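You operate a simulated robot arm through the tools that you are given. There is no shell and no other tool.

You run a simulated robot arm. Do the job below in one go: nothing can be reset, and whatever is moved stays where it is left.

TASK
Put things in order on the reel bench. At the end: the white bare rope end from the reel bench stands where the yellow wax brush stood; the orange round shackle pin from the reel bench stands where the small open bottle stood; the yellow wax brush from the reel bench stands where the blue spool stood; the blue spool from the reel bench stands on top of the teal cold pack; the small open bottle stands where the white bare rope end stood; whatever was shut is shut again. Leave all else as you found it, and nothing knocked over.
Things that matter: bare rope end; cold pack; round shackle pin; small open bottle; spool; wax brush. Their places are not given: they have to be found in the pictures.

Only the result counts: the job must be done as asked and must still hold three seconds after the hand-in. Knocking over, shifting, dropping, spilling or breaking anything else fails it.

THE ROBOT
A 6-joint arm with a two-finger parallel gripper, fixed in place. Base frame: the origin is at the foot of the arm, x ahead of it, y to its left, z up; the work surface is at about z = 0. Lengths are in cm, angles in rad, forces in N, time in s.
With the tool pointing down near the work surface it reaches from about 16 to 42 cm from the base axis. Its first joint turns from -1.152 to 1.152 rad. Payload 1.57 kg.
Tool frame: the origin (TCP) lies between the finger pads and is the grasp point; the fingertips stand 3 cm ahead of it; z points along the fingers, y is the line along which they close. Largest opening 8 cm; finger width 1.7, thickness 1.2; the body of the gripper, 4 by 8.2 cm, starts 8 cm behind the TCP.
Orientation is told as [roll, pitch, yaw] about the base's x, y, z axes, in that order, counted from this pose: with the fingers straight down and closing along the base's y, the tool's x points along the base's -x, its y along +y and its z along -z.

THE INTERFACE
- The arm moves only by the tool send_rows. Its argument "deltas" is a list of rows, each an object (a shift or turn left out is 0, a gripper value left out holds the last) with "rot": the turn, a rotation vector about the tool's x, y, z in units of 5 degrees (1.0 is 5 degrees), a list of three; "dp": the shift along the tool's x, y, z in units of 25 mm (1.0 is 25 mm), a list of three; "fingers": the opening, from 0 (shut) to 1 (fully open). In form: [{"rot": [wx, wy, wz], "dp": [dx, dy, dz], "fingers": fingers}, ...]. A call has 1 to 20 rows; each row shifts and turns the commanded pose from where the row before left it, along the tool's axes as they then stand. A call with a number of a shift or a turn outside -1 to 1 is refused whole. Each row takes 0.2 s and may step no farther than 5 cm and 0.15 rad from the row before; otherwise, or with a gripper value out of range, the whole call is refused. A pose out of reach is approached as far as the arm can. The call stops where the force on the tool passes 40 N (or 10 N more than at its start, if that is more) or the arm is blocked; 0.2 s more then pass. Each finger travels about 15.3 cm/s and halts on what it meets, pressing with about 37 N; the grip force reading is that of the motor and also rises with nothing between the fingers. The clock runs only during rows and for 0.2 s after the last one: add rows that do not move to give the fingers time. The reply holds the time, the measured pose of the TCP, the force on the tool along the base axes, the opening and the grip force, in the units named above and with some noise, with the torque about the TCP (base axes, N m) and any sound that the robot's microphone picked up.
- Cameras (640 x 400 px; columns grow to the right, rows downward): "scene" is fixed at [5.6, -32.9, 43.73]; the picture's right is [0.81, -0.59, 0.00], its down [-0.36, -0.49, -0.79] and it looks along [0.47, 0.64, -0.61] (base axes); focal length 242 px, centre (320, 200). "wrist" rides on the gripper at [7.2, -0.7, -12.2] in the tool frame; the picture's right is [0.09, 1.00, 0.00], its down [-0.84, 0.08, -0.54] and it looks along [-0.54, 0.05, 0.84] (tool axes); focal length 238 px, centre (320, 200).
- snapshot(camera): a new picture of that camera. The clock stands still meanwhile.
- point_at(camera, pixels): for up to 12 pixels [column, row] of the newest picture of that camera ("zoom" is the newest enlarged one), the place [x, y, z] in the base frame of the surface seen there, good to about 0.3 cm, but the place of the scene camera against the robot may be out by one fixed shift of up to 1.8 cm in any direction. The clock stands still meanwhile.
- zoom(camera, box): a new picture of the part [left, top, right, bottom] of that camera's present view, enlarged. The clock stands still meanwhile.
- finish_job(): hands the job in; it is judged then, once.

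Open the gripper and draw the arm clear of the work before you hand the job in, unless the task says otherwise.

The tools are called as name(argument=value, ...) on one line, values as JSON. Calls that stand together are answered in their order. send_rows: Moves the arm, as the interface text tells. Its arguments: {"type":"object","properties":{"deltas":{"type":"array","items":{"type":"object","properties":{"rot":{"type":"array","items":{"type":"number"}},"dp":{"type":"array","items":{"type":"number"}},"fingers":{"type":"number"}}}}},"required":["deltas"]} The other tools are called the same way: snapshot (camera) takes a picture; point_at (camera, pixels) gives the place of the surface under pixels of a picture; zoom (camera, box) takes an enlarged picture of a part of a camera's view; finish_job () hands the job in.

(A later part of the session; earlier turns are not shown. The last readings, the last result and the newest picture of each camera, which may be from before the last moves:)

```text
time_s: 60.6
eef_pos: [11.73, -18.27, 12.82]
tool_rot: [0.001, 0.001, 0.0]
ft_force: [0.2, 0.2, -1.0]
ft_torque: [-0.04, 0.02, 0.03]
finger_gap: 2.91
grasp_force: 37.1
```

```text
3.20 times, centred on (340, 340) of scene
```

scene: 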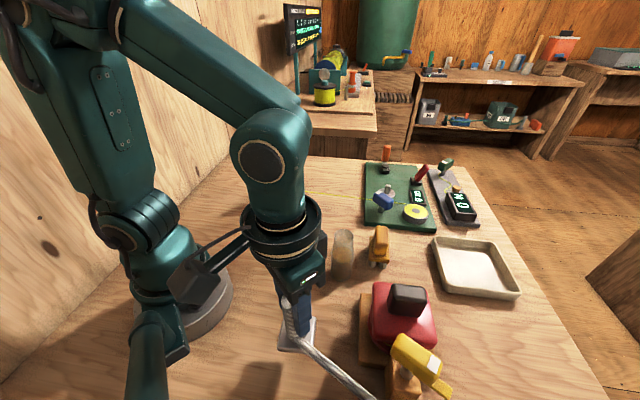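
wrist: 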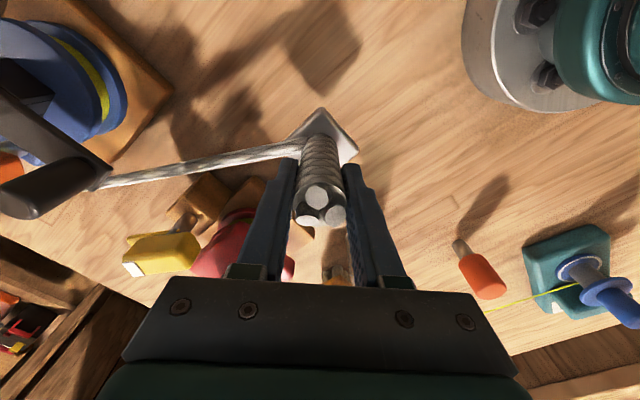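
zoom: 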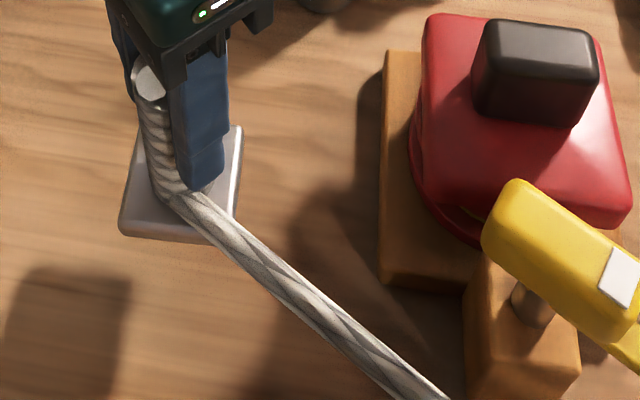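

The tail clears the crank (it passes at x≈16.9 vs knob x≈13.3) and stays straight at the same slope. I lift further to clear everything, then examine how far the tail goes.

send_rows(deltas=[{"dp": [0, 0, -0.6]}, {"dp": [0, 0, -0.8]}, {"dp": [0, 0, -0.8]}, {"dp": [0, 0, -0.8]}, {"dp": [0, 0, -0.8]}, {"dp": [0, 0, -0.8]}, {"dp": [0, 0, -0.5]}, {}])

snapshot(camera="wrist")

snapshot(camera="scene")

```text
time_s: 62.4
eef_pos: [11.93, -18.29, 25.66]
tool_rot: [0.001, 0.002, 0.002]
ft_force: [-0.1, -0.8, -0.8]
ft_torque: [0.03, -0.02, -0.03]
finger_gap: 2.87
grasp_force: 36.7
```

```text
taken
```

wrist: 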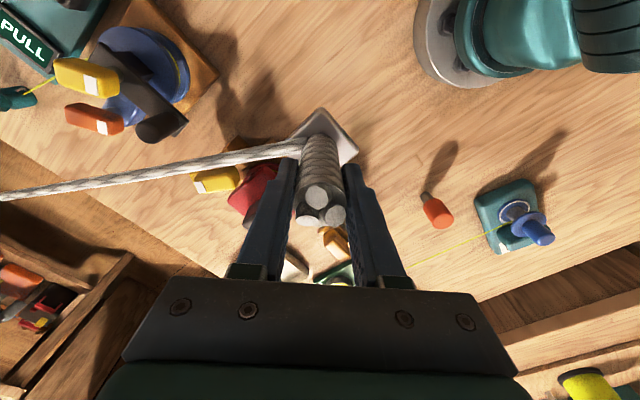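

```text
taken
```

scene: 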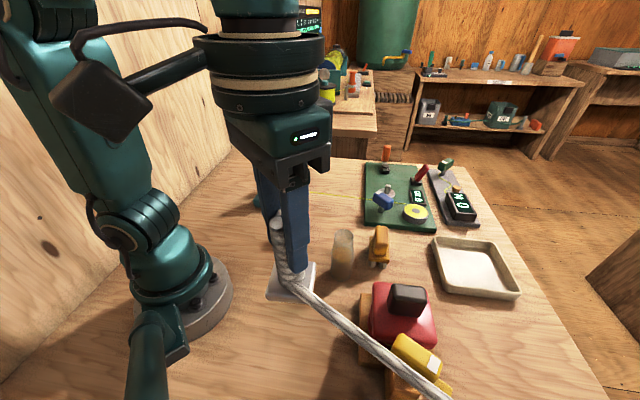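

The tail now reaches the picture's edge at (0,197). I measure its course to learn whether it is rigid or leads to a far anchor.

point_at(camera="wrist", pixels=[[5, 195], [50, 187], [100, 178], [150, 169], [200, 160], [250, 152], [285, 146]])

point_at(camera="scene", pixels=[[300, 292], [330, 316], [360, 338], [390, 356], [420, 374], [445, 394]])

zoom(camera="scene", box=[260, 260, 460, 400])

```text
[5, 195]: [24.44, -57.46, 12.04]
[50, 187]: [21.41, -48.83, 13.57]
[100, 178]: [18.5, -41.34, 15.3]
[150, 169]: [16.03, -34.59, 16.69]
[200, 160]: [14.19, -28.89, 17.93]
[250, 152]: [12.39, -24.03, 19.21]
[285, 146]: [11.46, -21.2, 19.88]
```

```text
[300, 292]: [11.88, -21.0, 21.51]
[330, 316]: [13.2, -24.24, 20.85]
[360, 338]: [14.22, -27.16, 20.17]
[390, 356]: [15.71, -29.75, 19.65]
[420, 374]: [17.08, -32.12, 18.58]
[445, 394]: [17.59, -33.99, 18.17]
```

```text
2.86 times, centred on (360, 330) of scene
```

zoom: 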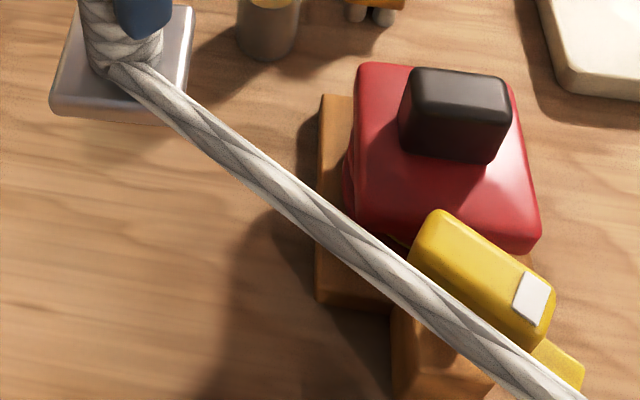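

The tail is slightly sagging and heads far off the bench (past (24,-57)), so it may be a lead to an anchor. I test by turning the tool 15° and seeing whether the tail turns with it.

send_rows(deltas=[{"rot": [0, 0, 1]}, {"rot": [0, 0, 1]}, {"rot": [0, 0, 1]}, {}])

snapshot(camera="wrist")

snapshot(camera="scene")

```text
time_s: 63.4
eef_pos: [11.91, -18.24, 25.5]
tool_rot: [-0.001, -0.002, -0.264]
ft_force: [0.4, 0.4, -1.3]
ft_torque: [-0.01, -0.02, 0.05]
finger_gap: 2.88
grasp_force: 37.5
```

```text
taken
```

wrist: 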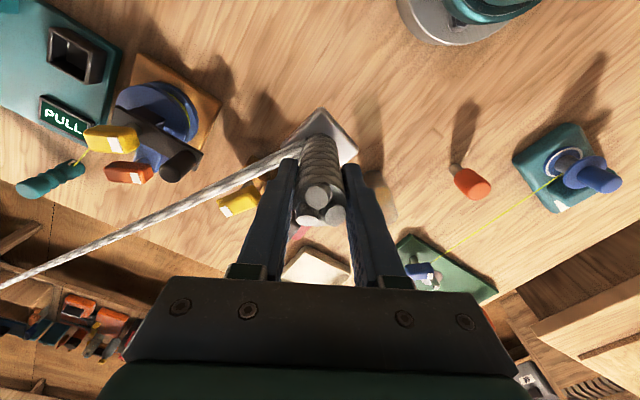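

```text
taken
```

scene: 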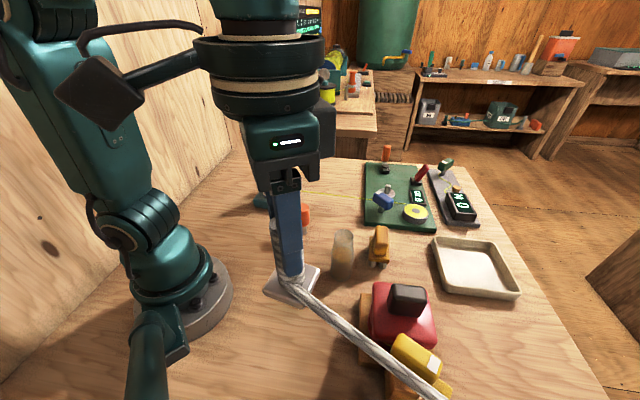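

The tail stayed fixed in the world (scene view unchanged), so it is only a lead to a far anchor and no force is felt. I carry the rope end high toward the brush's old place (37.15,2.7).

send_rows(deltas=[{"dp": [-0.2737, 0.3833, 0.11]}, {"dp": [-0.5474, 0.7666, 0.22]}, {"dp": [-0.5474, 0.7666, 0.22]}, {"dp": [-0.5474, 0.7666, 0.22]}, {"dp": [-0.5474, 0.7666, 0.22]}, {"dp": [-0.5474, 0.7666, 0.22]}, {"dp": [-0.5474, 0.7666, 0.22]}, {"dp": [-0.2737, 0.3833, 0.11]}, {}])

snapshot(camera="scene")

```text
time_s: 65.4
eef_pos: [24.27, -7.9, 21.76]
tool_rot: [0.0, 0.001, -0.26]
ft_force: [0.1, -0.4, -0.9]
ft_torque: [0.01, 0.03, -0.02]
finger_gap: 2.89
grasp_force: 36.5
```

```text
taken
```

scene: 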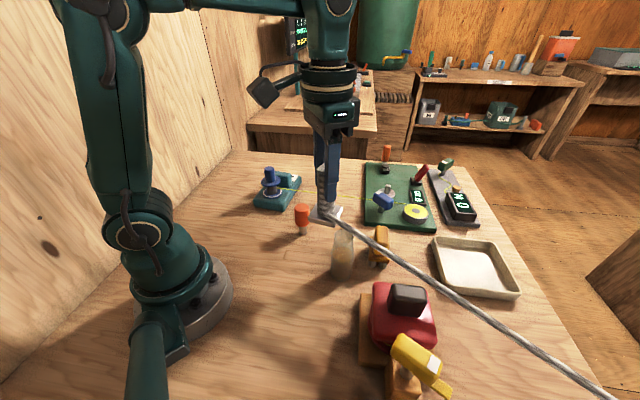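

No load from the lead; halfway there. I continue the second half to above the brush's place.

send_rows(deltas=[{"dp": [-0.2737, 0.3833, 0.11]}, {"dp": [-0.5474, 0.7666, 0.22]}, {"dp": [-0.5474, 0.7666, 0.22]}, {"dp": [-0.5474, 0.7666, 0.22]}, {"dp": [-0.5474, 0.7666, 0.22]}, {"dp": [-0.5474, 0.7666, 0.22]}, {"dp": [-0.5474, 0.7666, 0.22]}, {"dp": [-0.2737, 0.3833, 0.11]}, {}, {}])

snapshot(camera="scene")

snapshot(camera="wrist")

```text
time_s: 67.6
eef_pos: [37.23, 2.59, 17.97]
tool_rot: [0.0, 0.001, -0.261]
ft_force: [0.3, -0.4, -1.1]
ft_torque: [0.03, 0.03, 0.01]
finger_gap: 2.91
grasp_force: 37.3
```

```text
taken
```

scene: 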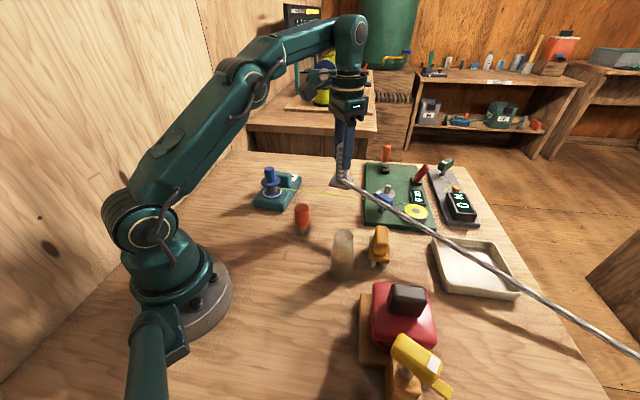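

```text
taken
```

wrist: 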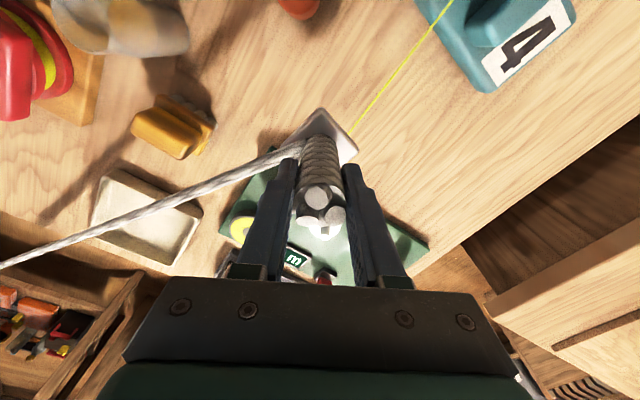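

Now above the brush's place at (37.2,2.6,18). I lower to a few millimetres above the table.

send_rows(deltas=[{"dp": [0, 0, 0.4]}, {"dp": [0, 0, 0.7]}, {"dp": [0, 0, 0.7]}, {"dp": [0, 0, 0.7]}, {"dp": [0, 0, 0.7]}, {"dp": [0, 0, 0.4]}, {"dp": [0, 0, 0.2]}, {}])

zoom(camera="scene", box=[290, 140, 440, 240])

snapshot(camera="wrist")

```text
time_s: 69.4
eef_pos: [37.21, 2.81, 8.47]
tool_rot: [0.002, -0.001, -0.26]
ft_force: [-0.1, 0.0, -1.9]
ft_torque: [0.0, 0.0, 0.0]
finger_gap: 2.88
grasp_force: 37.3
```

```text
4.00 times, centred on (365, 190) of scene
```

zoom: 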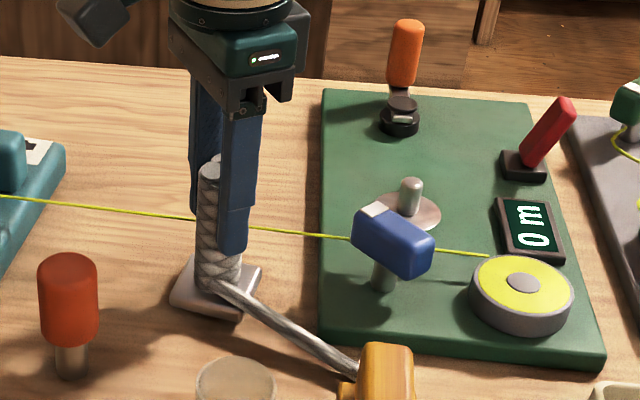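

```text
taken
```

wrist: 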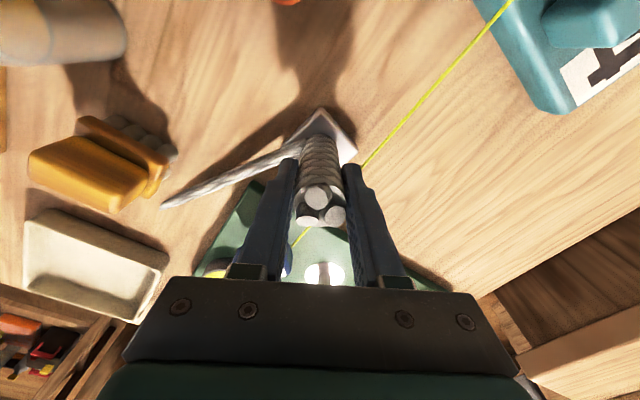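

About 5 mm above the table. I creep down to contact.

send_rows(deltas=[{"dp": [0, 0, 0.1]}, {"dp": [0, 0, 0.06]}, {}])

send_rows(deltas=[{"dp": [0, 0, 0.03]}, {}])

send_rows(deltas=[{"dp": [0, 0, 0.02]}, {}])

```text
time_s: 70.2
eef_pos: [37.24, 2.76, 8.07]
tool_rot: [0.0, 0.0, -0.26]
ft_force: [-0.1, 0.2, 0.0]
ft_torque: [-0.06, 0.0, 0.0]
finger_gap: 2.92
grasp_force: 36.9
```

```text
time_s: 70.8
eef_pos: [37.32, 2.77, 8.16]
tool_rot: [0.001, 0.0, -0.259]
ft_force: [0.5, -0.2, 0.7]
ft_torque: [-0.03, -0.05, -0.01]
finger_gap: 2.88
grasp_force: 37.5
```

```text
time_s: 71.4
eef_pos: [37.11, 2.9, 8.13]
tool_rot: [-0.001, 0.0, -0.259]
ft_force: [-4.6, 0.6, 14.5]
ft_torque: [-0.05, 0.22, -0.09]
finger_gap: 2.9
grasp_force: 37.2
```

Contact with the table (14.5 N). I open the fingers gradually.

send_rows(deltas=[{"dp": [0, 0, -0.01], "fingers": 0.37}, {"fingers": 0.4}, {"fingers": 0.45}, {"fingers": 0.55}, {"fingers": 0.7}, {"fingers": 0.85}, {}])

zoom(camera="scene", box=[290, 140, 440, 240])

snapshot(camera="wrist")

```text
time_s: 73.0
eef_pos: [37.18, 2.83, 7.98]
tool_rot: [0.0, 0.0, -0.259]
ft_force: [0.4, 0.4, 0.3]
ft_torque: [0.0, 0.0, 0.03]
finger_gap: 6.83
grasp_force: 0.0
```

```text
4.00 times, centred on (365, 190) of scene
```

zoom: 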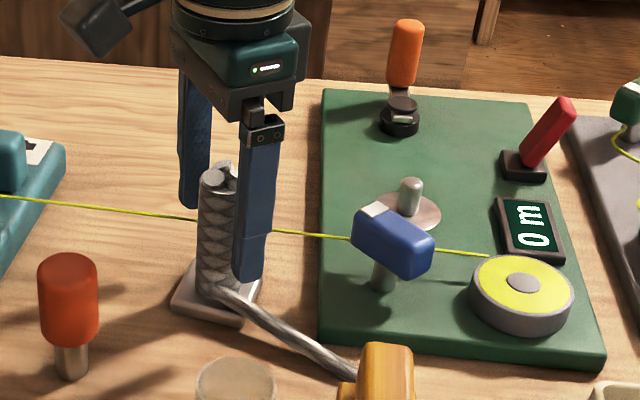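

```text
taken
```

wrist: 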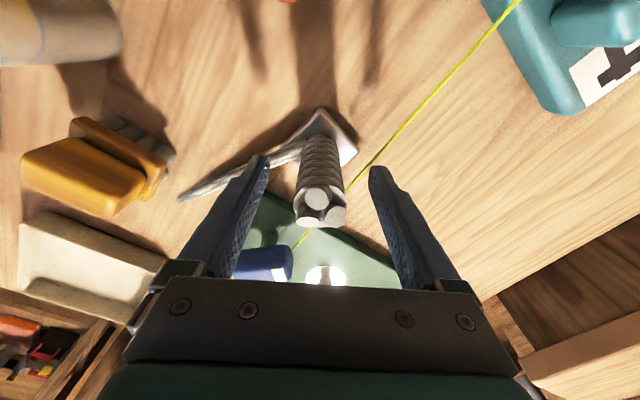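

The rope end stands on the brush's place, free of the fingers. I rise clear and then move over toward the bottle for a closer look.

send_rows(deltas=[{"dp": [0, 0, -0.3]}, {"dp": [0, 0, -0.6]}, {"dp": [0, 0, -0.8]}, {"dp": [0, 0, -0.8]}, {"dp": [0, 0, -0.8]}, {"dp": [0, 0, -0.8]}, {}])

snapshot(camera="scene")

snapshot(camera="wrist")

```text
time_s: 74.6
eef_pos: [37.24, 2.8, 18.19]
tool_rot: [-0.002, 0.002, -0.262]
ft_force: [-0.6, -0.2, 0.3]
ft_torque: [-0.06, -0.02, 0.04]
finger_gap: 6.82
grasp_force: 0.0
```

```text
taken
```

scene: 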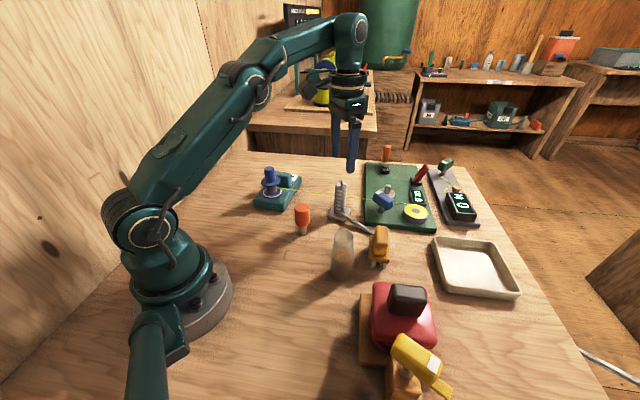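

```text
taken
```

wrist: 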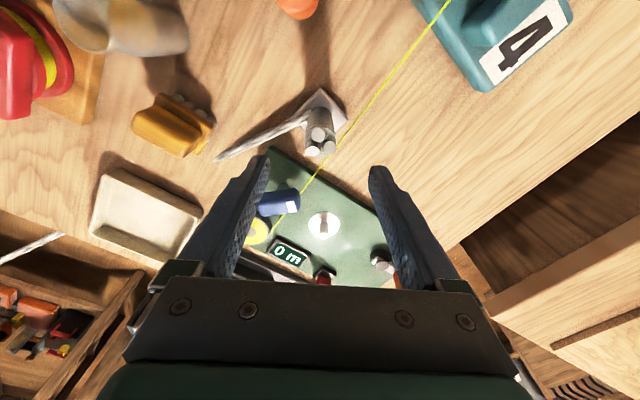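

Rope end is upright in place. Now I turn back to yaw 0 and go above the bottle to measure it accurately.

send_rows(deltas=[{"rot": [0, 0, -1]}, {"rot": [0, 0, -1]}, {"rot": [0, 0, -1]}, {"dp": [0.674, -0.798, 0], "fingers": 1.0}, {"dp": [0.674, -0.798, 0]}, {"dp": [0.674, -0.798, 0]}, {"dp": [0.674, -0.798, 0]}, {"dp": [0.674, -0.798, 0]}, {"dp": [0.674, -0.798, 0]}, {"dp": [0.674, -0.798, 0]}, {}, {}])

snapshot(camera="wrist")

zoom(camera="wrist", box=[250, 80, 390, 220])

zoom(camera="scene", box=[300, 210, 400, 300])

```text
time_s: 77.2
eef_pos: [25.38, -11.1, 18.36]
tool_rot: [-0.001, 0.0, 0.002]
ft_force: [0.4, -0.1, -0.5]
ft_torque: [-0.02, -0.02, -0.04]
finger_gap: 7.99
grasp_force: 0.0
```

```text
taken
```

wrist: 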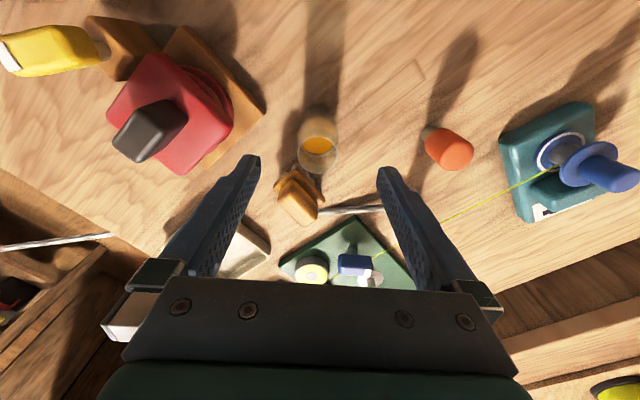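

```text
2.86 times, centred on (320, 150) of wrist
```

zoom: 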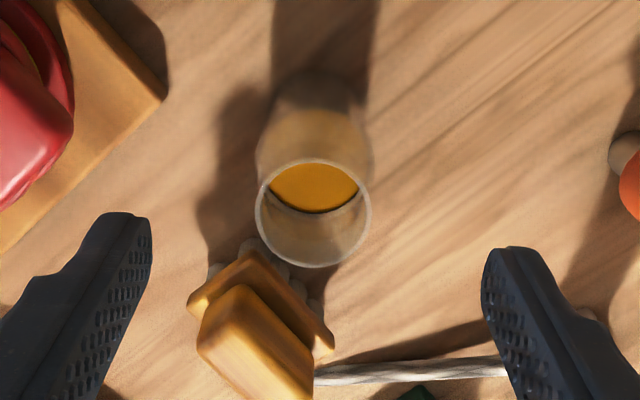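

```text
4.44 times, centred on (350, 255) of scene
```

zoom: 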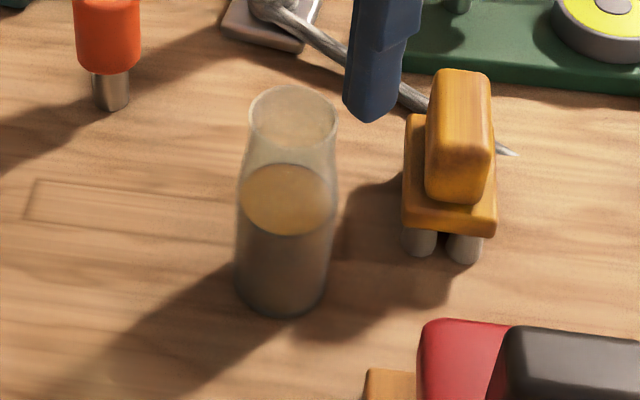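

The bottle is between the fingers at wrist (317,145). I zoom further to measure its rim.

zoom(camera="wrist", box=[285, 95, 350, 180])

point_at(camera="zoom", pixels=[[225, 225], [392, 220], [305, 300], [318, 142], [235, 260], [380, 262], [240, 185], [378, 180], [225, 110], [395, 115], [310, 190], [262, 285]])

```text
4.71 times, centred on (318, 138) of wrist
```

zoom: 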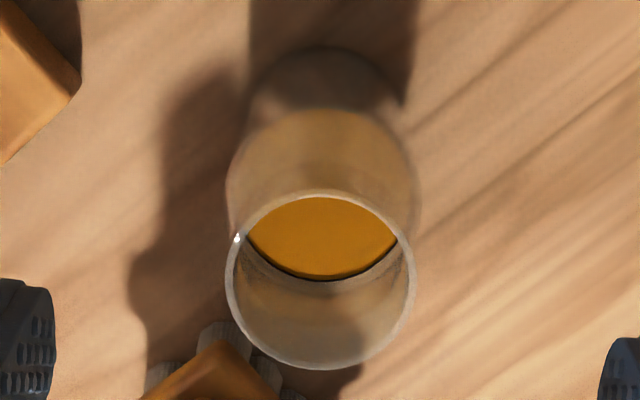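

```text
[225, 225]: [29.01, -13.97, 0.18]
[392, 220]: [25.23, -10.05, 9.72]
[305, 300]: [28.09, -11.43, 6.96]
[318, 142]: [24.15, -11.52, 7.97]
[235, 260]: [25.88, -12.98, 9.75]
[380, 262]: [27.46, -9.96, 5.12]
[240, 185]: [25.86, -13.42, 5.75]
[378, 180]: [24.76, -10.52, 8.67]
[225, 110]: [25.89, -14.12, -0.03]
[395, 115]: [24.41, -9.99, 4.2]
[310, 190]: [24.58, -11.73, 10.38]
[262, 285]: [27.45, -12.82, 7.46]
```

Rim centre ≈ (26.25,-11.4), body about 4.4 cm wide. I check the wooden plate corner of the red station near the left finger's path before descending.

point_at(camera="wrist", pixels=[[262, 112], [264, 116], [250, 130], [240, 145], [225, 155], [230, 80]])

point_at(camera="scene", pixels=[[353, 250], [333, 251], [343, 279], [334, 268], [352, 270], [344, 262]])

```text
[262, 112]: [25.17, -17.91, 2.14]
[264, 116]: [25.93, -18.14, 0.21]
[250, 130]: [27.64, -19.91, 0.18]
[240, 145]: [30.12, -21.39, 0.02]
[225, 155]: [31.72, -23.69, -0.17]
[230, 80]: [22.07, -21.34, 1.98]
```

```text
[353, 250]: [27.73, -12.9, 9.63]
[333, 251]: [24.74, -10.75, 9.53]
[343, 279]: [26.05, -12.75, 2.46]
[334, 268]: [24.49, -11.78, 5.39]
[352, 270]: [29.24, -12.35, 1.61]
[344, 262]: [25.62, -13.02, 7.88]
```

The corner is at y≈-17.9, safely outside the finger path with a 6.4 cm opening. I align over (26.25,-11.4) and descend to just above the rim to check.

send_rows(deltas=[{"dp": [-0.15, -0.02, 0], "fingers": 0.8}, {"dp": [-0.15, -0.02, 0]}, {"dp": [0, 0, 0.5]}, {"dp": [0, 0, 0.5]}, {"dp": [0, 0, 0.4]}, {}, {}])

snapshot(camera="wrist")

zoom(camera="scene", box=[300, 190, 400, 290])

```text
time_s: 78.8
eef_pos: [26.1, -11.25, 14.76]
tool_rot: [0.0, -0.002, 0.002]
ft_force: [0.6, -0.7, -0.9]
ft_torque: [-0.01, 0.02, 0.02]
finger_gap: 6.38
grasp_force: 0.0
```

```text
taken
```

wrist: 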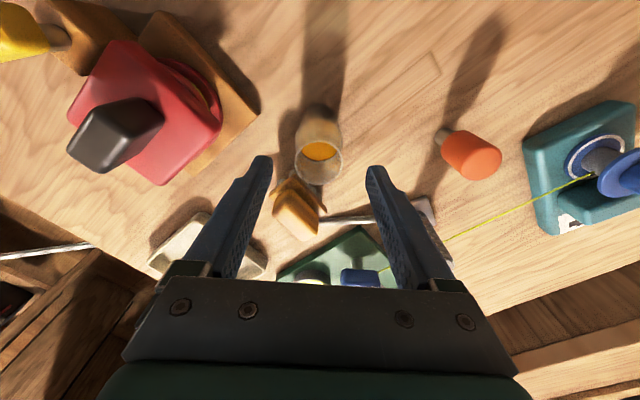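

```text
4.00 times, centred on (350, 240) of scene
```

zoom: 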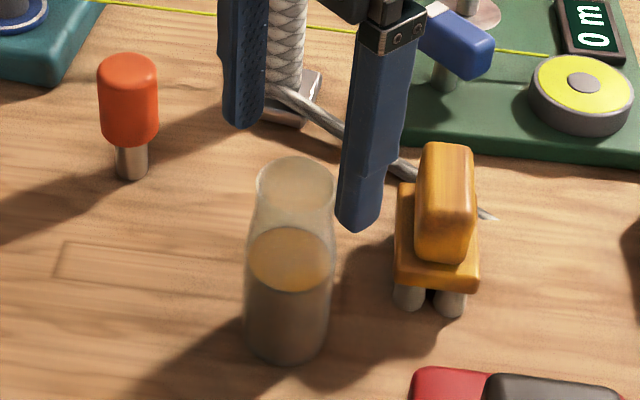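

Aligned (bottle centred between the finger columns 262 and 375). I descend to TCP z≈5 and close in small steps, watching the grip force.

send_rows(deltas=[{"dp": [0, 0, 0.6]}, {"dp": [0, 0, 0.7]}, {"dp": [0, 0, 0.7]}, {"dp": [0, 0, 0.7]}, {"dp": [0, 0, 0.7]}, {"dp": [0, 0, 0.5]}, {"fingers": 0.75}, {"fingers": 0.7}, {"fingers": 0.66}, {"fingers": 0.63}, {"fingers": 0.61}, {"fingers": 0.59}, {"fingers": 0.58}, {"fingers": 0.57}, {"fingers": 0.56}, {}])

snapshot(camera="wrist")

zoom(camera="scene", box=[300, 190, 400, 290])

```text
time_s: 82.2
eef_pos: [26.15, -11.44, 5.14]
tool_rot: [0.0, 0.0, 0.003]
ft_force: [0.9, 0.2, 0.2]
ft_torque: [-0.01, -0.01, -0.01]
finger_gap: 4.52
grasp_force: 0.4
```

```text
taken
```

wrist: 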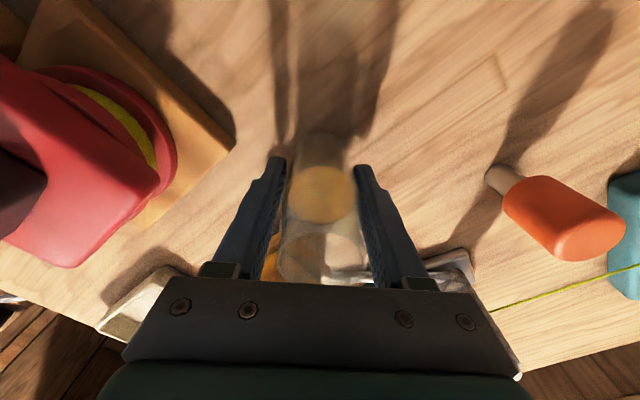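

```text
4.00 times, centred on (350, 240) of scene
```

zoom: 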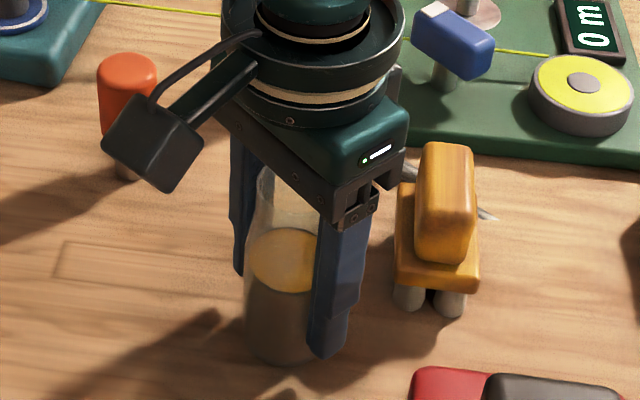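

Gap 4.52 and no contact yet. I close further in 0.8 mm steps.

send_rows(deltas=[{"fingers": 0.55}, {"fingers": 0.54}, {"fingers": 0.53}, {"fingers": 0.52}, {}])

send_rows(deltas=[{"fingers": 0.51}, {"fingers": 0.5}, {"fingers": 0.49}, {}])

```text
time_s: 83.4
eef_pos: [26.07, -11.35, 4.96]
tool_rot: [0.001, -0.001, 0.003]
ft_force: [0.2, 0.5, 0.2]
ft_torque: [0.04, -0.04, 0.04]
finger_gap: 4.29
grasp_force: 37.1
```

```text
time_s: 84.4
eef_pos: [26.15, -11.42, 5.12]
tool_rot: [-0.001, -0.001, 0.002]
ft_force: [0.5, 0.1, 1.6]
ft_torque: [0.02, -0.01, 0.02]
finger_gap: 4.26
grasp_force: 37.3
```

The bottle is held (gap 4.27). I lift it slowly and straight by 4 cm, and check that it stays level.

send_rows(deltas=[{"dp": [0, 0, -0.08]}, {"dp": [0, 0, -0.16]}, {"dp": [0, 0, -0.24]}, {"dp": [0, 0, -0.32]}, {"dp": [0, 0, -0.32]}, {"dp": [0, 0, -0.24]}, {"dp": [0, 0, -0.16]}, {"dp": [0, 0, -0.08]}, {}])

zoom(camera="scene", box=[290, 180, 400, 290])

```text
time_s: 86.4
eef_pos: [26.23, -11.32, 8.86]
tool_rot: [0.001, 0.001, 0.001]
ft_force: [0.4, 0.6, -1.0]
ft_torque: [-0.01, -0.02, 0.0]
finger_gap: 4.27
grasp_force: 36.7
```

```text
3.64 times, centred on (345, 235) of scene
```

zoom: 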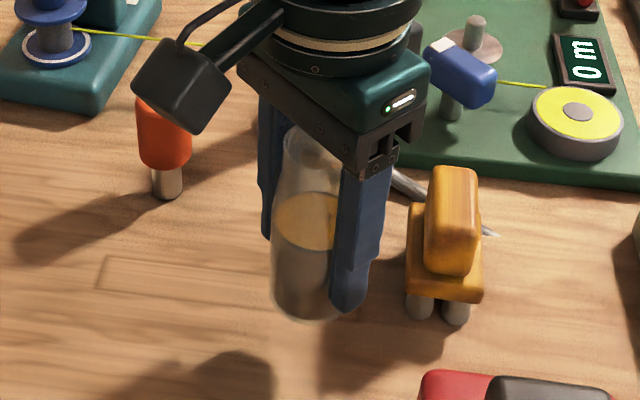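

The bottle is level and lifted. I carry it slowly to above the rope's old place (13.2,-18.4).

send_rows(deltas=[{"dp": [0.099, -0.053, 0]}, {"dp": [0.198, -0.106, 0]}, {"dp": [0.33, -0.177, 0]}, {"dp": [0.33, -0.177, 0]}, {"dp": [0.33, -0.177, 0]}, {"dp": [0.33, -0.177, 0]}, {"dp": [0.33, -0.177, 0]}, {"dp": [0.33, -0.177, 0]}, {"dp": [0.33, -0.177, 0]}, {"dp": [0.33, -0.177, 0]}, {"dp": [0.33, -0.177, 0]}, {"dp": [0.33, -0.177, 0]}, {"dp": [0.33, -0.177, 0]}, {"dp": [0.33, -0.177, 0]}, {"dp": [0.33, -0.177, 0]}, {"dp": [0.33, -0.177, 0]}, {"dp": [0.198, -0.106, 0]}, {"dp": [0.099, -0.053, 0]}, {}, {}])

snapshot(camera="wrist")

snapshot(camera="scene")

```text
time_s: 90.6
eef_pos: [13.21, -18.26, 9.01]
tool_rot: [-0.002, 0.0, 0.003]
ft_force: [0.2, -0.1, -1.9]
ft_torque: [-0.01, 0.0, 0.02]
finger_gap: 4.31
grasp_force: 37.0
```

```text
taken
```

wrist: 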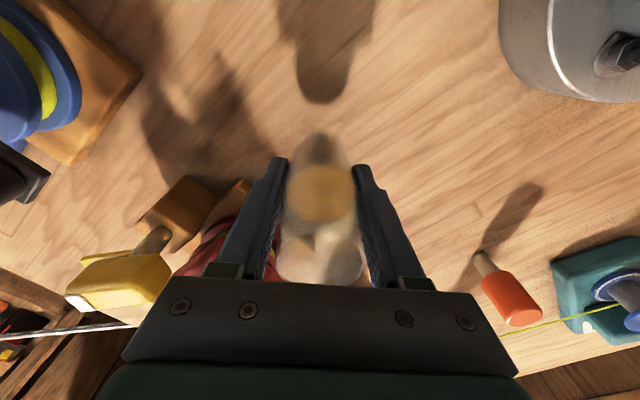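

```text
taken
```

scene: 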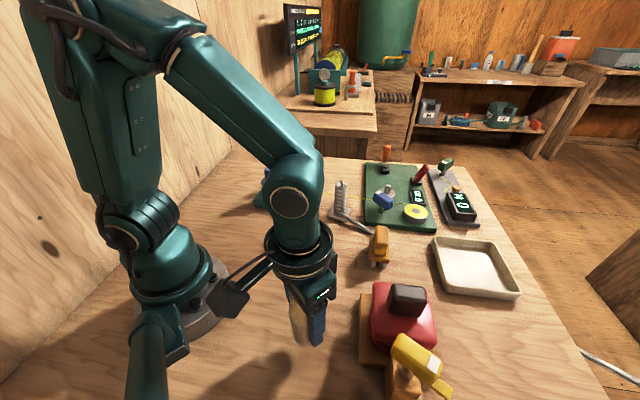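

Above the rope's old place (13.2,-18.3). I lower gently to about 3 mm above the table, then creep down.

send_rows(deltas=[{"dp": [0, 0, 0.08]}, {"dp": [0, 0, 0.16]}, {"dp": [0, 0, 0.24]}, {"dp": [0, 0, 0.28]}, {"dp": [0, 0, 0.28]}, {"dp": [0, 0, 0.2]}, {"dp": [0, 0, 0.14]}, {"dp": [0, 0, 0.08]}, {"dp": [0, 0, 0.05]}, {}])

send_rows(deltas=[{"dp": [0, 0, 0.03]}, {"dp": [0, 0, 0.02]}, {}])

```text
time_s: 92.8
eef_pos: [13.24, -18.52, 5.26]
tool_rot: [0.0, 0.001, 0.002]
ft_force: [-0.8, 0.2, -1.4]
ft_torque: [0.01, -0.01, -0.01]
finger_gap: 4.29
grasp_force: 36.8
```

```text
time_s: 93.6
eef_pos: [13.22, -18.38, 5.12]
tool_rot: [-0.001, -0.001, 0.001]
ft_force: [-0.2, -0.7, -0.9]
ft_torque: [0.01, 0.03, 0.03]
finger_gap: 4.28
grasp_force: 36.9
```

About 1 mm left. Two more tiny steps.

send_rows(deltas=[{"dp": [0, 0, 0.025]}, {}])

send_rows(deltas=[{"dp": [0, 0, 0.015]}, {}])

```text
time_s: 94.2
eef_pos: [13.12, -18.36, 4.99]
tool_rot: [0.001, 0.001, 0.003]
ft_force: [0.4, 2.8, 6.3]
ft_torque: [0.14, -0.03, -0.01]
finger_gap: 4.27
grasp_force: 36.7
```

```text
time_s: 94.8
eef_pos: [13.26, -18.38, 5.01]
tool_rot: [-0.002, -0.001, 0.003]
ft_force: [-2.1, 7.0, 28.9]
ft_torque: [0.39, -0.02, 0.19]
finger_gap: 4.26
grasp_force: 36.4
```

Contact. I ease back slightly and open the fingers in small steps.

send_rows(deltas=[{"dp": [0, 0, -0.017]}, {}])

send_rows(deltas=[{"fingers": 0.54}, {"fingers": 0.55}, {"fingers": 0.56}, {"fingers": 0.58}, {"fingers": 0.62}, {"fingers": 0.68}, {"fingers": 0.75}, {"fingers": 0.82}, {}])

snapshot(camera="wrist")

zoom(camera="scene", box=[240, 260, 380, 380])

```text
time_s: 95.4
eef_pos: [13.19, -18.37, 5.01]
tool_rot: [0.0, 0.001, 0.002]
ft_force: [-2.4, 3.8, 14.6]
ft_torque: [0.15, -0.01, 0.02]
finger_gap: 4.25
grasp_force: 37.0
```

```text
time_s: 97.4
eef_pos: [13.28, -18.46, 5.01]
tool_rot: [0.001, 0.001, 0.002]
ft_force: [-1.3, -0.7, -0.5]
ft_torque: [0.01, 0.0, -0.01]
finger_gap: 6.57
grasp_force: 0.1
```

```text
taken
```

wrist: 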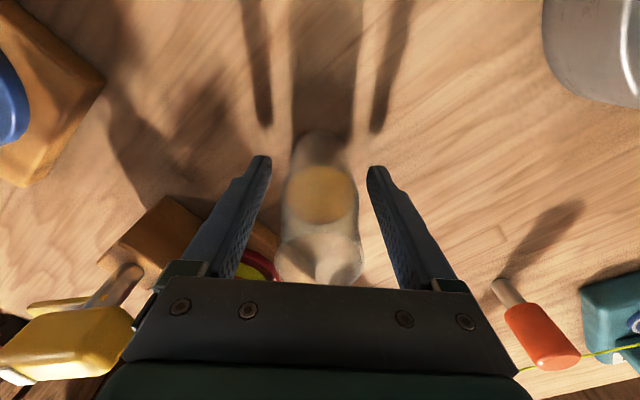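

```text
3.33 times, centred on (310, 320) of scene
```

zoom: 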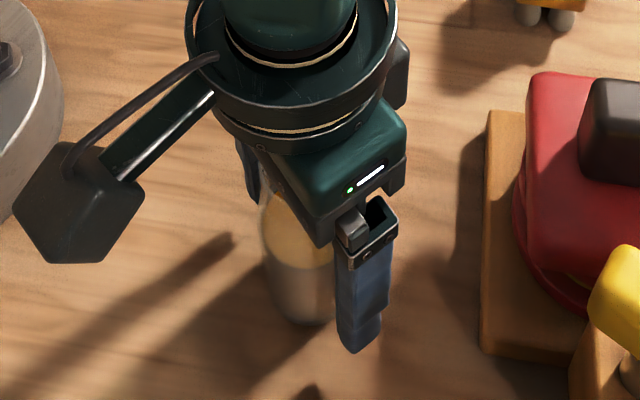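

The bottle stands free between the fingers. I rise straight up slowly, clear of its rim.

send_rows(deltas=[{"dp": [0, 0, -0.2]}, {"dp": [0, 0, -0.5]}, {"dp": [0, 0, -0.8]}, {"dp": [0, 0, -0.9]}, {"dp": [0, 0, -0.9]}, {"dp": [0, 0, -0.9]}, {"dp": [0, 0, -0.9]}, {"dp": [0, 0, -0.9]}, {}])

snapshot(camera="wrist")

snapshot(camera="scene")

```text
time_s: 99.4
eef_pos: [13.13, -18.5, 20.09]
tool_rot: [0.0, 0.0, 0.003]
ft_force: [-0.2, 0.1, -0.4]
ft_torque: [-0.01, -0.04, -0.03]
finger_gap: 6.53
grasp_force: 0.0
```

```text
taken
```

wrist: 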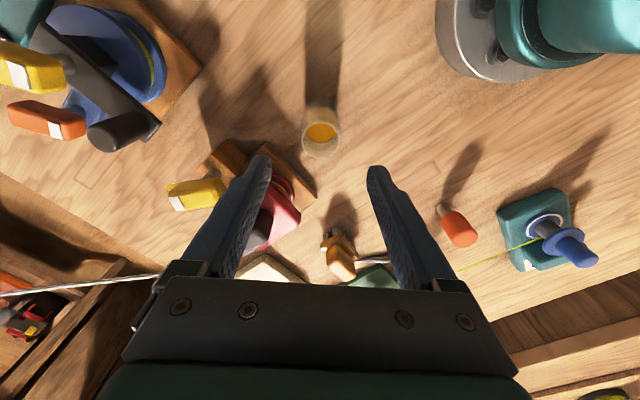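

```text
taken
```

scene: 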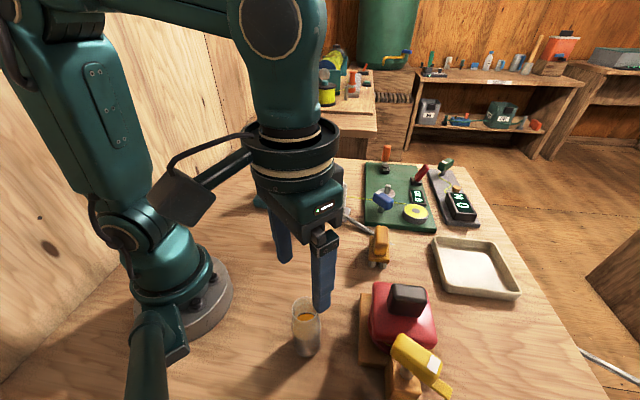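

The bottle stands at the rope's place. Now I move above the pin at (26.2,2.75).

send_rows(deltas=[{"dp": [-0.519, 0.846, 0.0]}, {"dp": [-0.519, 0.846, 0.1]}, {"dp": [-0.519, 0.846, 0.2]}, {"dp": [-0.519, 0.846, 0.2]}, {"dp": [-0.519, 0.846, 0.2]}, {"dp": [-0.519, 0.846, 0.2]}, {"dp": [-0.519, 0.846, 0.2]}, {"dp": [-0.519, 0.846, 0.2]}, {"dp": [-0.519, 0.846, 0.2]}, {"dp": [-0.519, 0.846, 0.1]}, {}, {}])

snapshot(camera="wrist")

zoom(camera="wrist", box=[280, 100, 360, 190])

```text
time_s: 102.0
eef_pos: [26.05, 2.88, 16.08]
tool_rot: [-0.002, -0.001, 0.002]
ft_force: [0.6, 0.3, 0.6]
ft_torque: [-0.02, -0.01, 0.02]
finger_gap: 6.56
grasp_force: 0.1
```

```text
taken
```

wrist: 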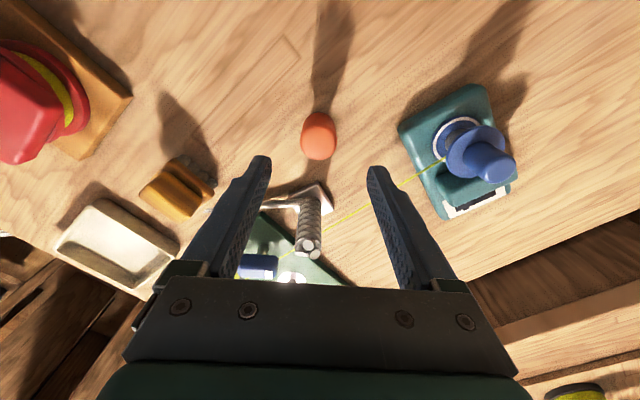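

```text
4.44 times, centred on (320, 145) of wrist
```

zoom: 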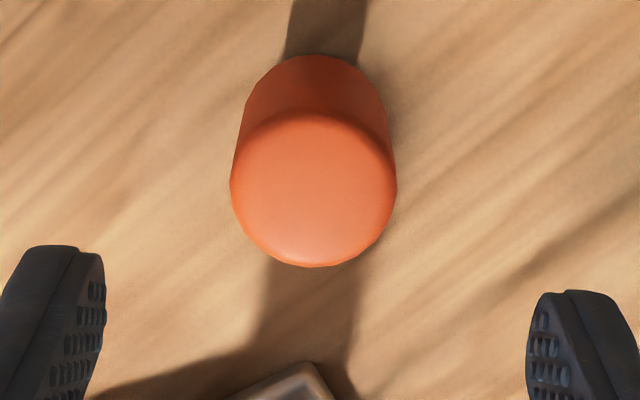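

The pin's top circle is centred at zoom (313,189). I measure it once more before descending.

point_at(camera="zoom", pixels=[[313, 189], [245, 189], [382, 189], [313, 130], [313, 250], [270, 160], [355, 160], [270, 220], [355, 220], [315, 75]])

```text
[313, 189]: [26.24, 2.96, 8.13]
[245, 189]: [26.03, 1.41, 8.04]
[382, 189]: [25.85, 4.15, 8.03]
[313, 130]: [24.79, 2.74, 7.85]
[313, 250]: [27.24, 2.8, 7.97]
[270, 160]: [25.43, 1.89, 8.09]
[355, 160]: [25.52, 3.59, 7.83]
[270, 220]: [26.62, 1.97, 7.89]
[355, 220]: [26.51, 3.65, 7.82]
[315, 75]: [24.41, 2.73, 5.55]
```

Pin centre (26.1,2.78) matches the commanded position. I descend to TCP z≈6.2 and close gradually.

send_rows(deltas=[{"dp": [0.02, 0, 0.6]}, {"dp": [0, 0, 0.7]}, {"dp": [0, 0, 0.7]}, {"dp": [0, 0, 0.7]}, {"dp": [0, 0, 0.7]}, {"dp": [0, 0, 0.536]}, {"fingers": 0.7}, {"fingers": 0.6}, {"fingers": 0.52}, {"fingers": 0.47}, {"fingers": 0.44}, {"fingers": 0.42}, {"fingers": 0.4}, {"fingers": 0.38}, {"fingers": 0.36}, {"fingers": 0.34}, {"fingers": 0.3}, {"fingers": 0.15}, {"fingers": 0.0}, {}])

snapshot(camera="wrist")

zoom(camera="scene", box=[260, 170, 380, 260])

```text
time_s: 106.2
eef_pos: [25.99, 2.99, 6.1]
tool_rot: [-0.001, 0.0, 0.003]
ft_force: [1.3, -1.2, 0.5]
ft_torque: [-0.07, -0.01, -0.02]
finger_gap: 3.3
grasp_force: 36.7
```

```text
taken
```

wrist: 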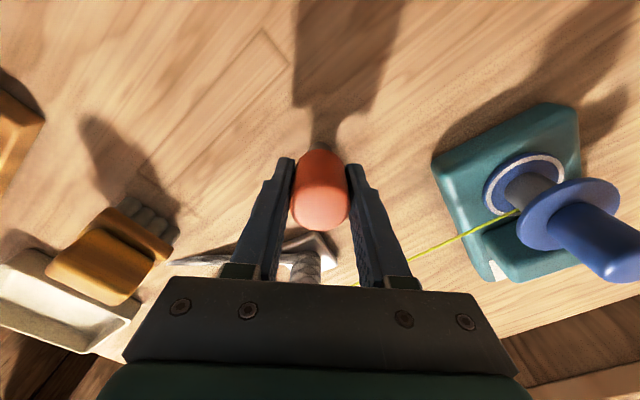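

```text
4.44 times, centred on (320, 215) of scene
```

zoom: 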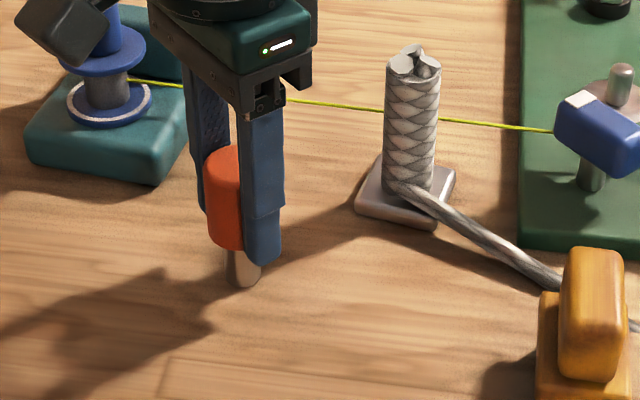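

The pin is held (gap 3.3). I lift it 4 cm and carry it to above the bottle's old place (26.25,-11.4).

send_rows(deltas=[{"dp": [0, 0, -0.2]}, {"dp": [0, 0, -0.4]}, {"dp": [0, 0, -0.5]}, {"dp": [0, 0, -0.5]}, {"dp": [-0.002, -0.173, 0]}, {"dp": [-0.002, -0.347, 0]}, {"dp": [-0.005, -0.578, 0]}, {"dp": [-0.005, -0.578, 0]}, {"dp": [-0.005, -0.578, 0]}, {"dp": [-0.005, -0.578, 0]}, {"dp": [-0.005, -0.578, 0]}, {"dp": [-0.005, -0.578, 0]}, {"dp": [-0.005, -0.578, 0]}, {"dp": [-0.005, -0.578, 0]}, {"dp": [0, -0.347, 0]}, {"dp": [0, -0.173, 0]}, {}, {}])

snapshot(camera="wrist")

zoom(camera="scene", box=[280, 170, 420, 290])

```text
time_s: 110.0
eef_pos: [26.23, -11.31, 10.09]
tool_rot: [-0.001, -0.001, 0.002]
ft_force: [0.2, 0.4, -1.7]
ft_torque: [0.02, -0.02, -0.01]
finger_gap: 3.32
grasp_force: 37.1
```

```text
taken
```

wrist: 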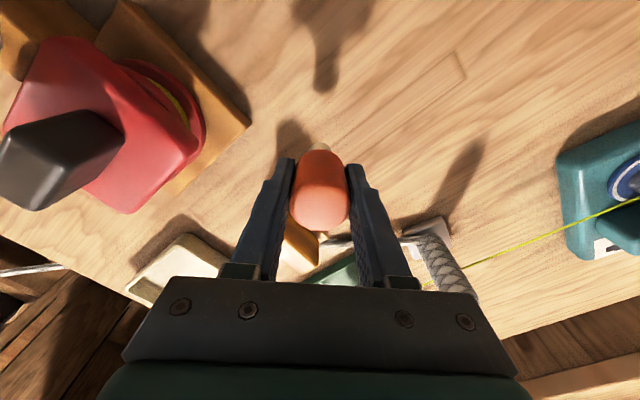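

```text
3.33 times, centred on (350, 230) of scene
```

zoom: 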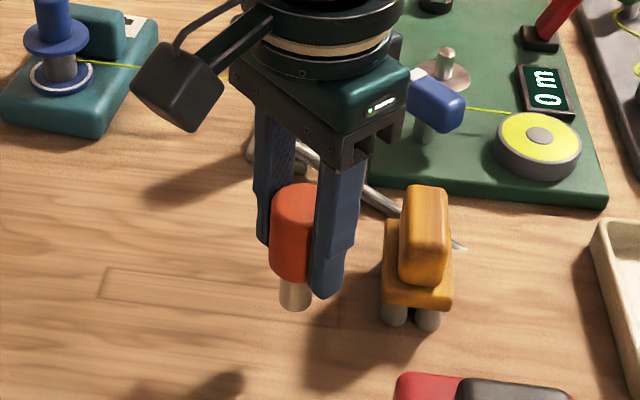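

Above the bottle's place at (26.2,-11.3). I lower to a few millimetres above the table and creep to contact.

send_rows(deltas=[{"dp": [0, 0, 0.2]}, {"dp": [0, 0, 0.4]}, {"dp": [0, 0, 0.4]}, {"dp": [0, 0, 0.3]}, {"dp": [0, 0, 0.14]}, {"dp": [0, 0, 0.06]}, {}])

send_rows(deltas=[{"dp": [0, 0, 0.03]}, {"dp": [0, 0, 0.03]}, {}])

send_rows(deltas=[{"dp": [0, 0, 0.025]}, {}])

```text
time_s: 111.6
eef_pos: [26.28, -11.26, 6.39]
tool_rot: [0.001, 0.0, 0.003]
ft_force: [0.1, 1.0, -2.0]
ft_torque: [0.0, -0.03, 0.0]
finger_gap: 3.32
grasp_force: 37.0
```

```text
time_s: 112.4
eef_pos: [26.26, -11.33, 6.3]
tool_rot: [-0.001, -0.001, 0.002]
ft_force: [-0.6, 0.1, -1.3]
ft_torque: [-0.02, 0.03, 0.02]
finger_gap: 3.31
grasp_force: 36.7
```

```text
time_s: 113.0
eef_pos: [26.22, -11.15, 6.22]
tool_rot: [0.001, 0.0, 0.001]
ft_force: [0.0, 0.0, -2.2]
ft_torque: [-0.02, 0.0, -0.01]
finger_gap: 3.3
grasp_force: 36.5
```

Not in contact yet (force still −2 N, the weight). Another tiny step or two.

send_rows(deltas=[{"dp": [0, 0, 0.015]}, {}])

send_rows(deltas=[{"dp": [0, 0, 0.012]}, {}])

```text
time_s: 113.6
eef_pos: [26.14, -11.17, 6.03]
tool_rot: [0.0, 0.0, 0.001]
ft_force: [-0.9, 1.5, 6.6]
ft_torque: [0.15, 0.03, 0.0]
finger_gap: 3.29
grasp_force: 37.2
```

```text
time_s: 114.2
eef_pos: [26.2, -11.23, 6.19]
tool_rot: [-0.001, 0.002, 0.002]
ft_force: [-2.3, 1.5, 8.2]
ft_torque: [0.14, 0.18, 0.0]
finger_gap: 3.33
grasp_force: 36.8
```

Contact (about 8 N). I open the fingers gradually so the pin stays upright.

send_rows(deltas=[{"fingers": 0.42}, {"fingers": 0.43}, {"fingers": 0.45}, {"fingers": 0.48}, {"fingers": 0.53}, {"fingers": 0.6}, {"fingers": 0.7}, {"fingers": 0.8}, {}])

zoom(camera="scene", box=[280, 190, 420, 290])

snapshot(camera="wrist")

```text
time_s: 116.2
eef_pos: [26.41, -11.31, 6.12]
tool_rot: [0.0, 0.0, 0.001]
ft_force: [-0.3, -0.5, -0.2]
ft_torque: [0.0, -0.01, 0.0]
finger_gap: 6.38
grasp_force: 0.1
```

```text
4.00 times, centred on (350, 240) of scene
```

zoom: 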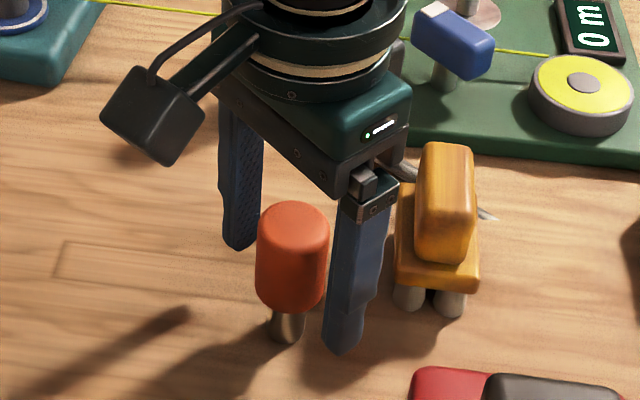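

```text
taken
```

wrist: 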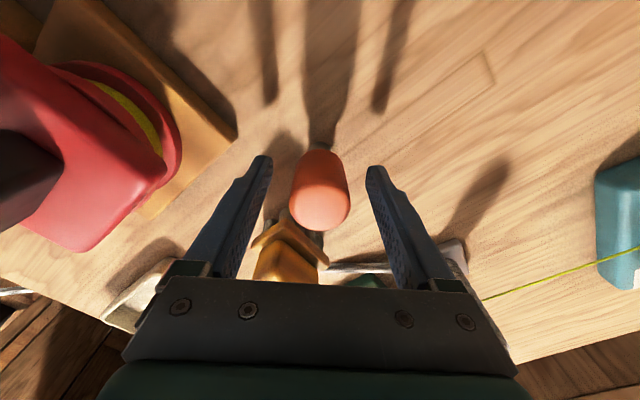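

The pin stands upright and free. I rise straight up and retreat to survey the whole bench.

send_rows(deltas=[{"dp": [0, 0, -0.2]}, {"dp": [0, 0, -0.5]}, {"dp": [0, 0, -0.8]}, {"dp": [0, 0, -0.9]}, {"dp": [0, 0, -0.9]}, {"dp": [0, 0, -0.9]}, {"dp": [0, 0, -0.9]}, {"dp": [0, 0, -0.9]}, {"dp": [0, 0, -0.9]}, {"fingers": 1.0}, {}])

snapshot(camera="wrist")

snapshot(camera="scene")

```text
time_s: 118.6
eef_pos: [26.21, -11.34, 23.44]
tool_rot: [0.0, 0.001, 0.001]
ft_force: [0.1, 0.3, -0.2]
ft_torque: [0.01, 0.04, -0.03]
finger_gap: 7.98
grasp_force: 0.0
```

```text
taken
```

wrist: 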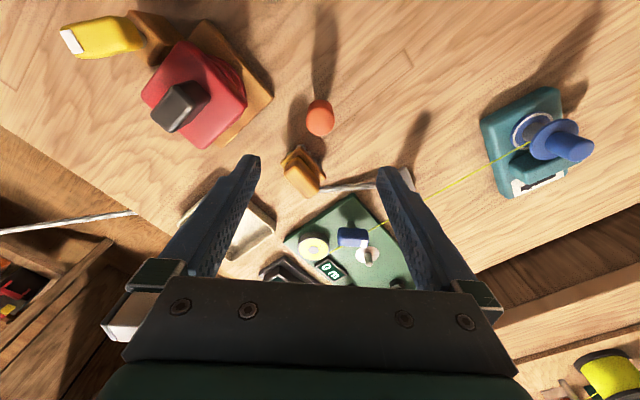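

```text
taken
```

scene: 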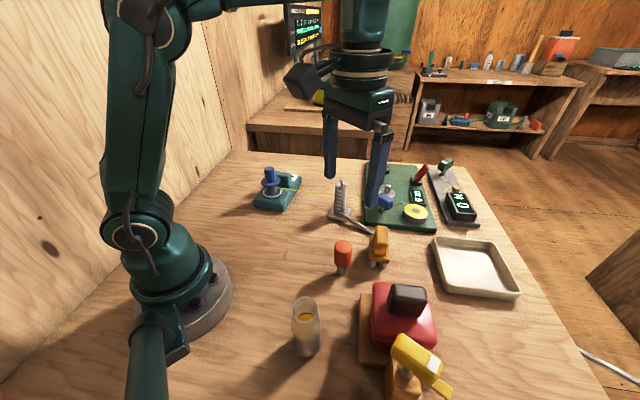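

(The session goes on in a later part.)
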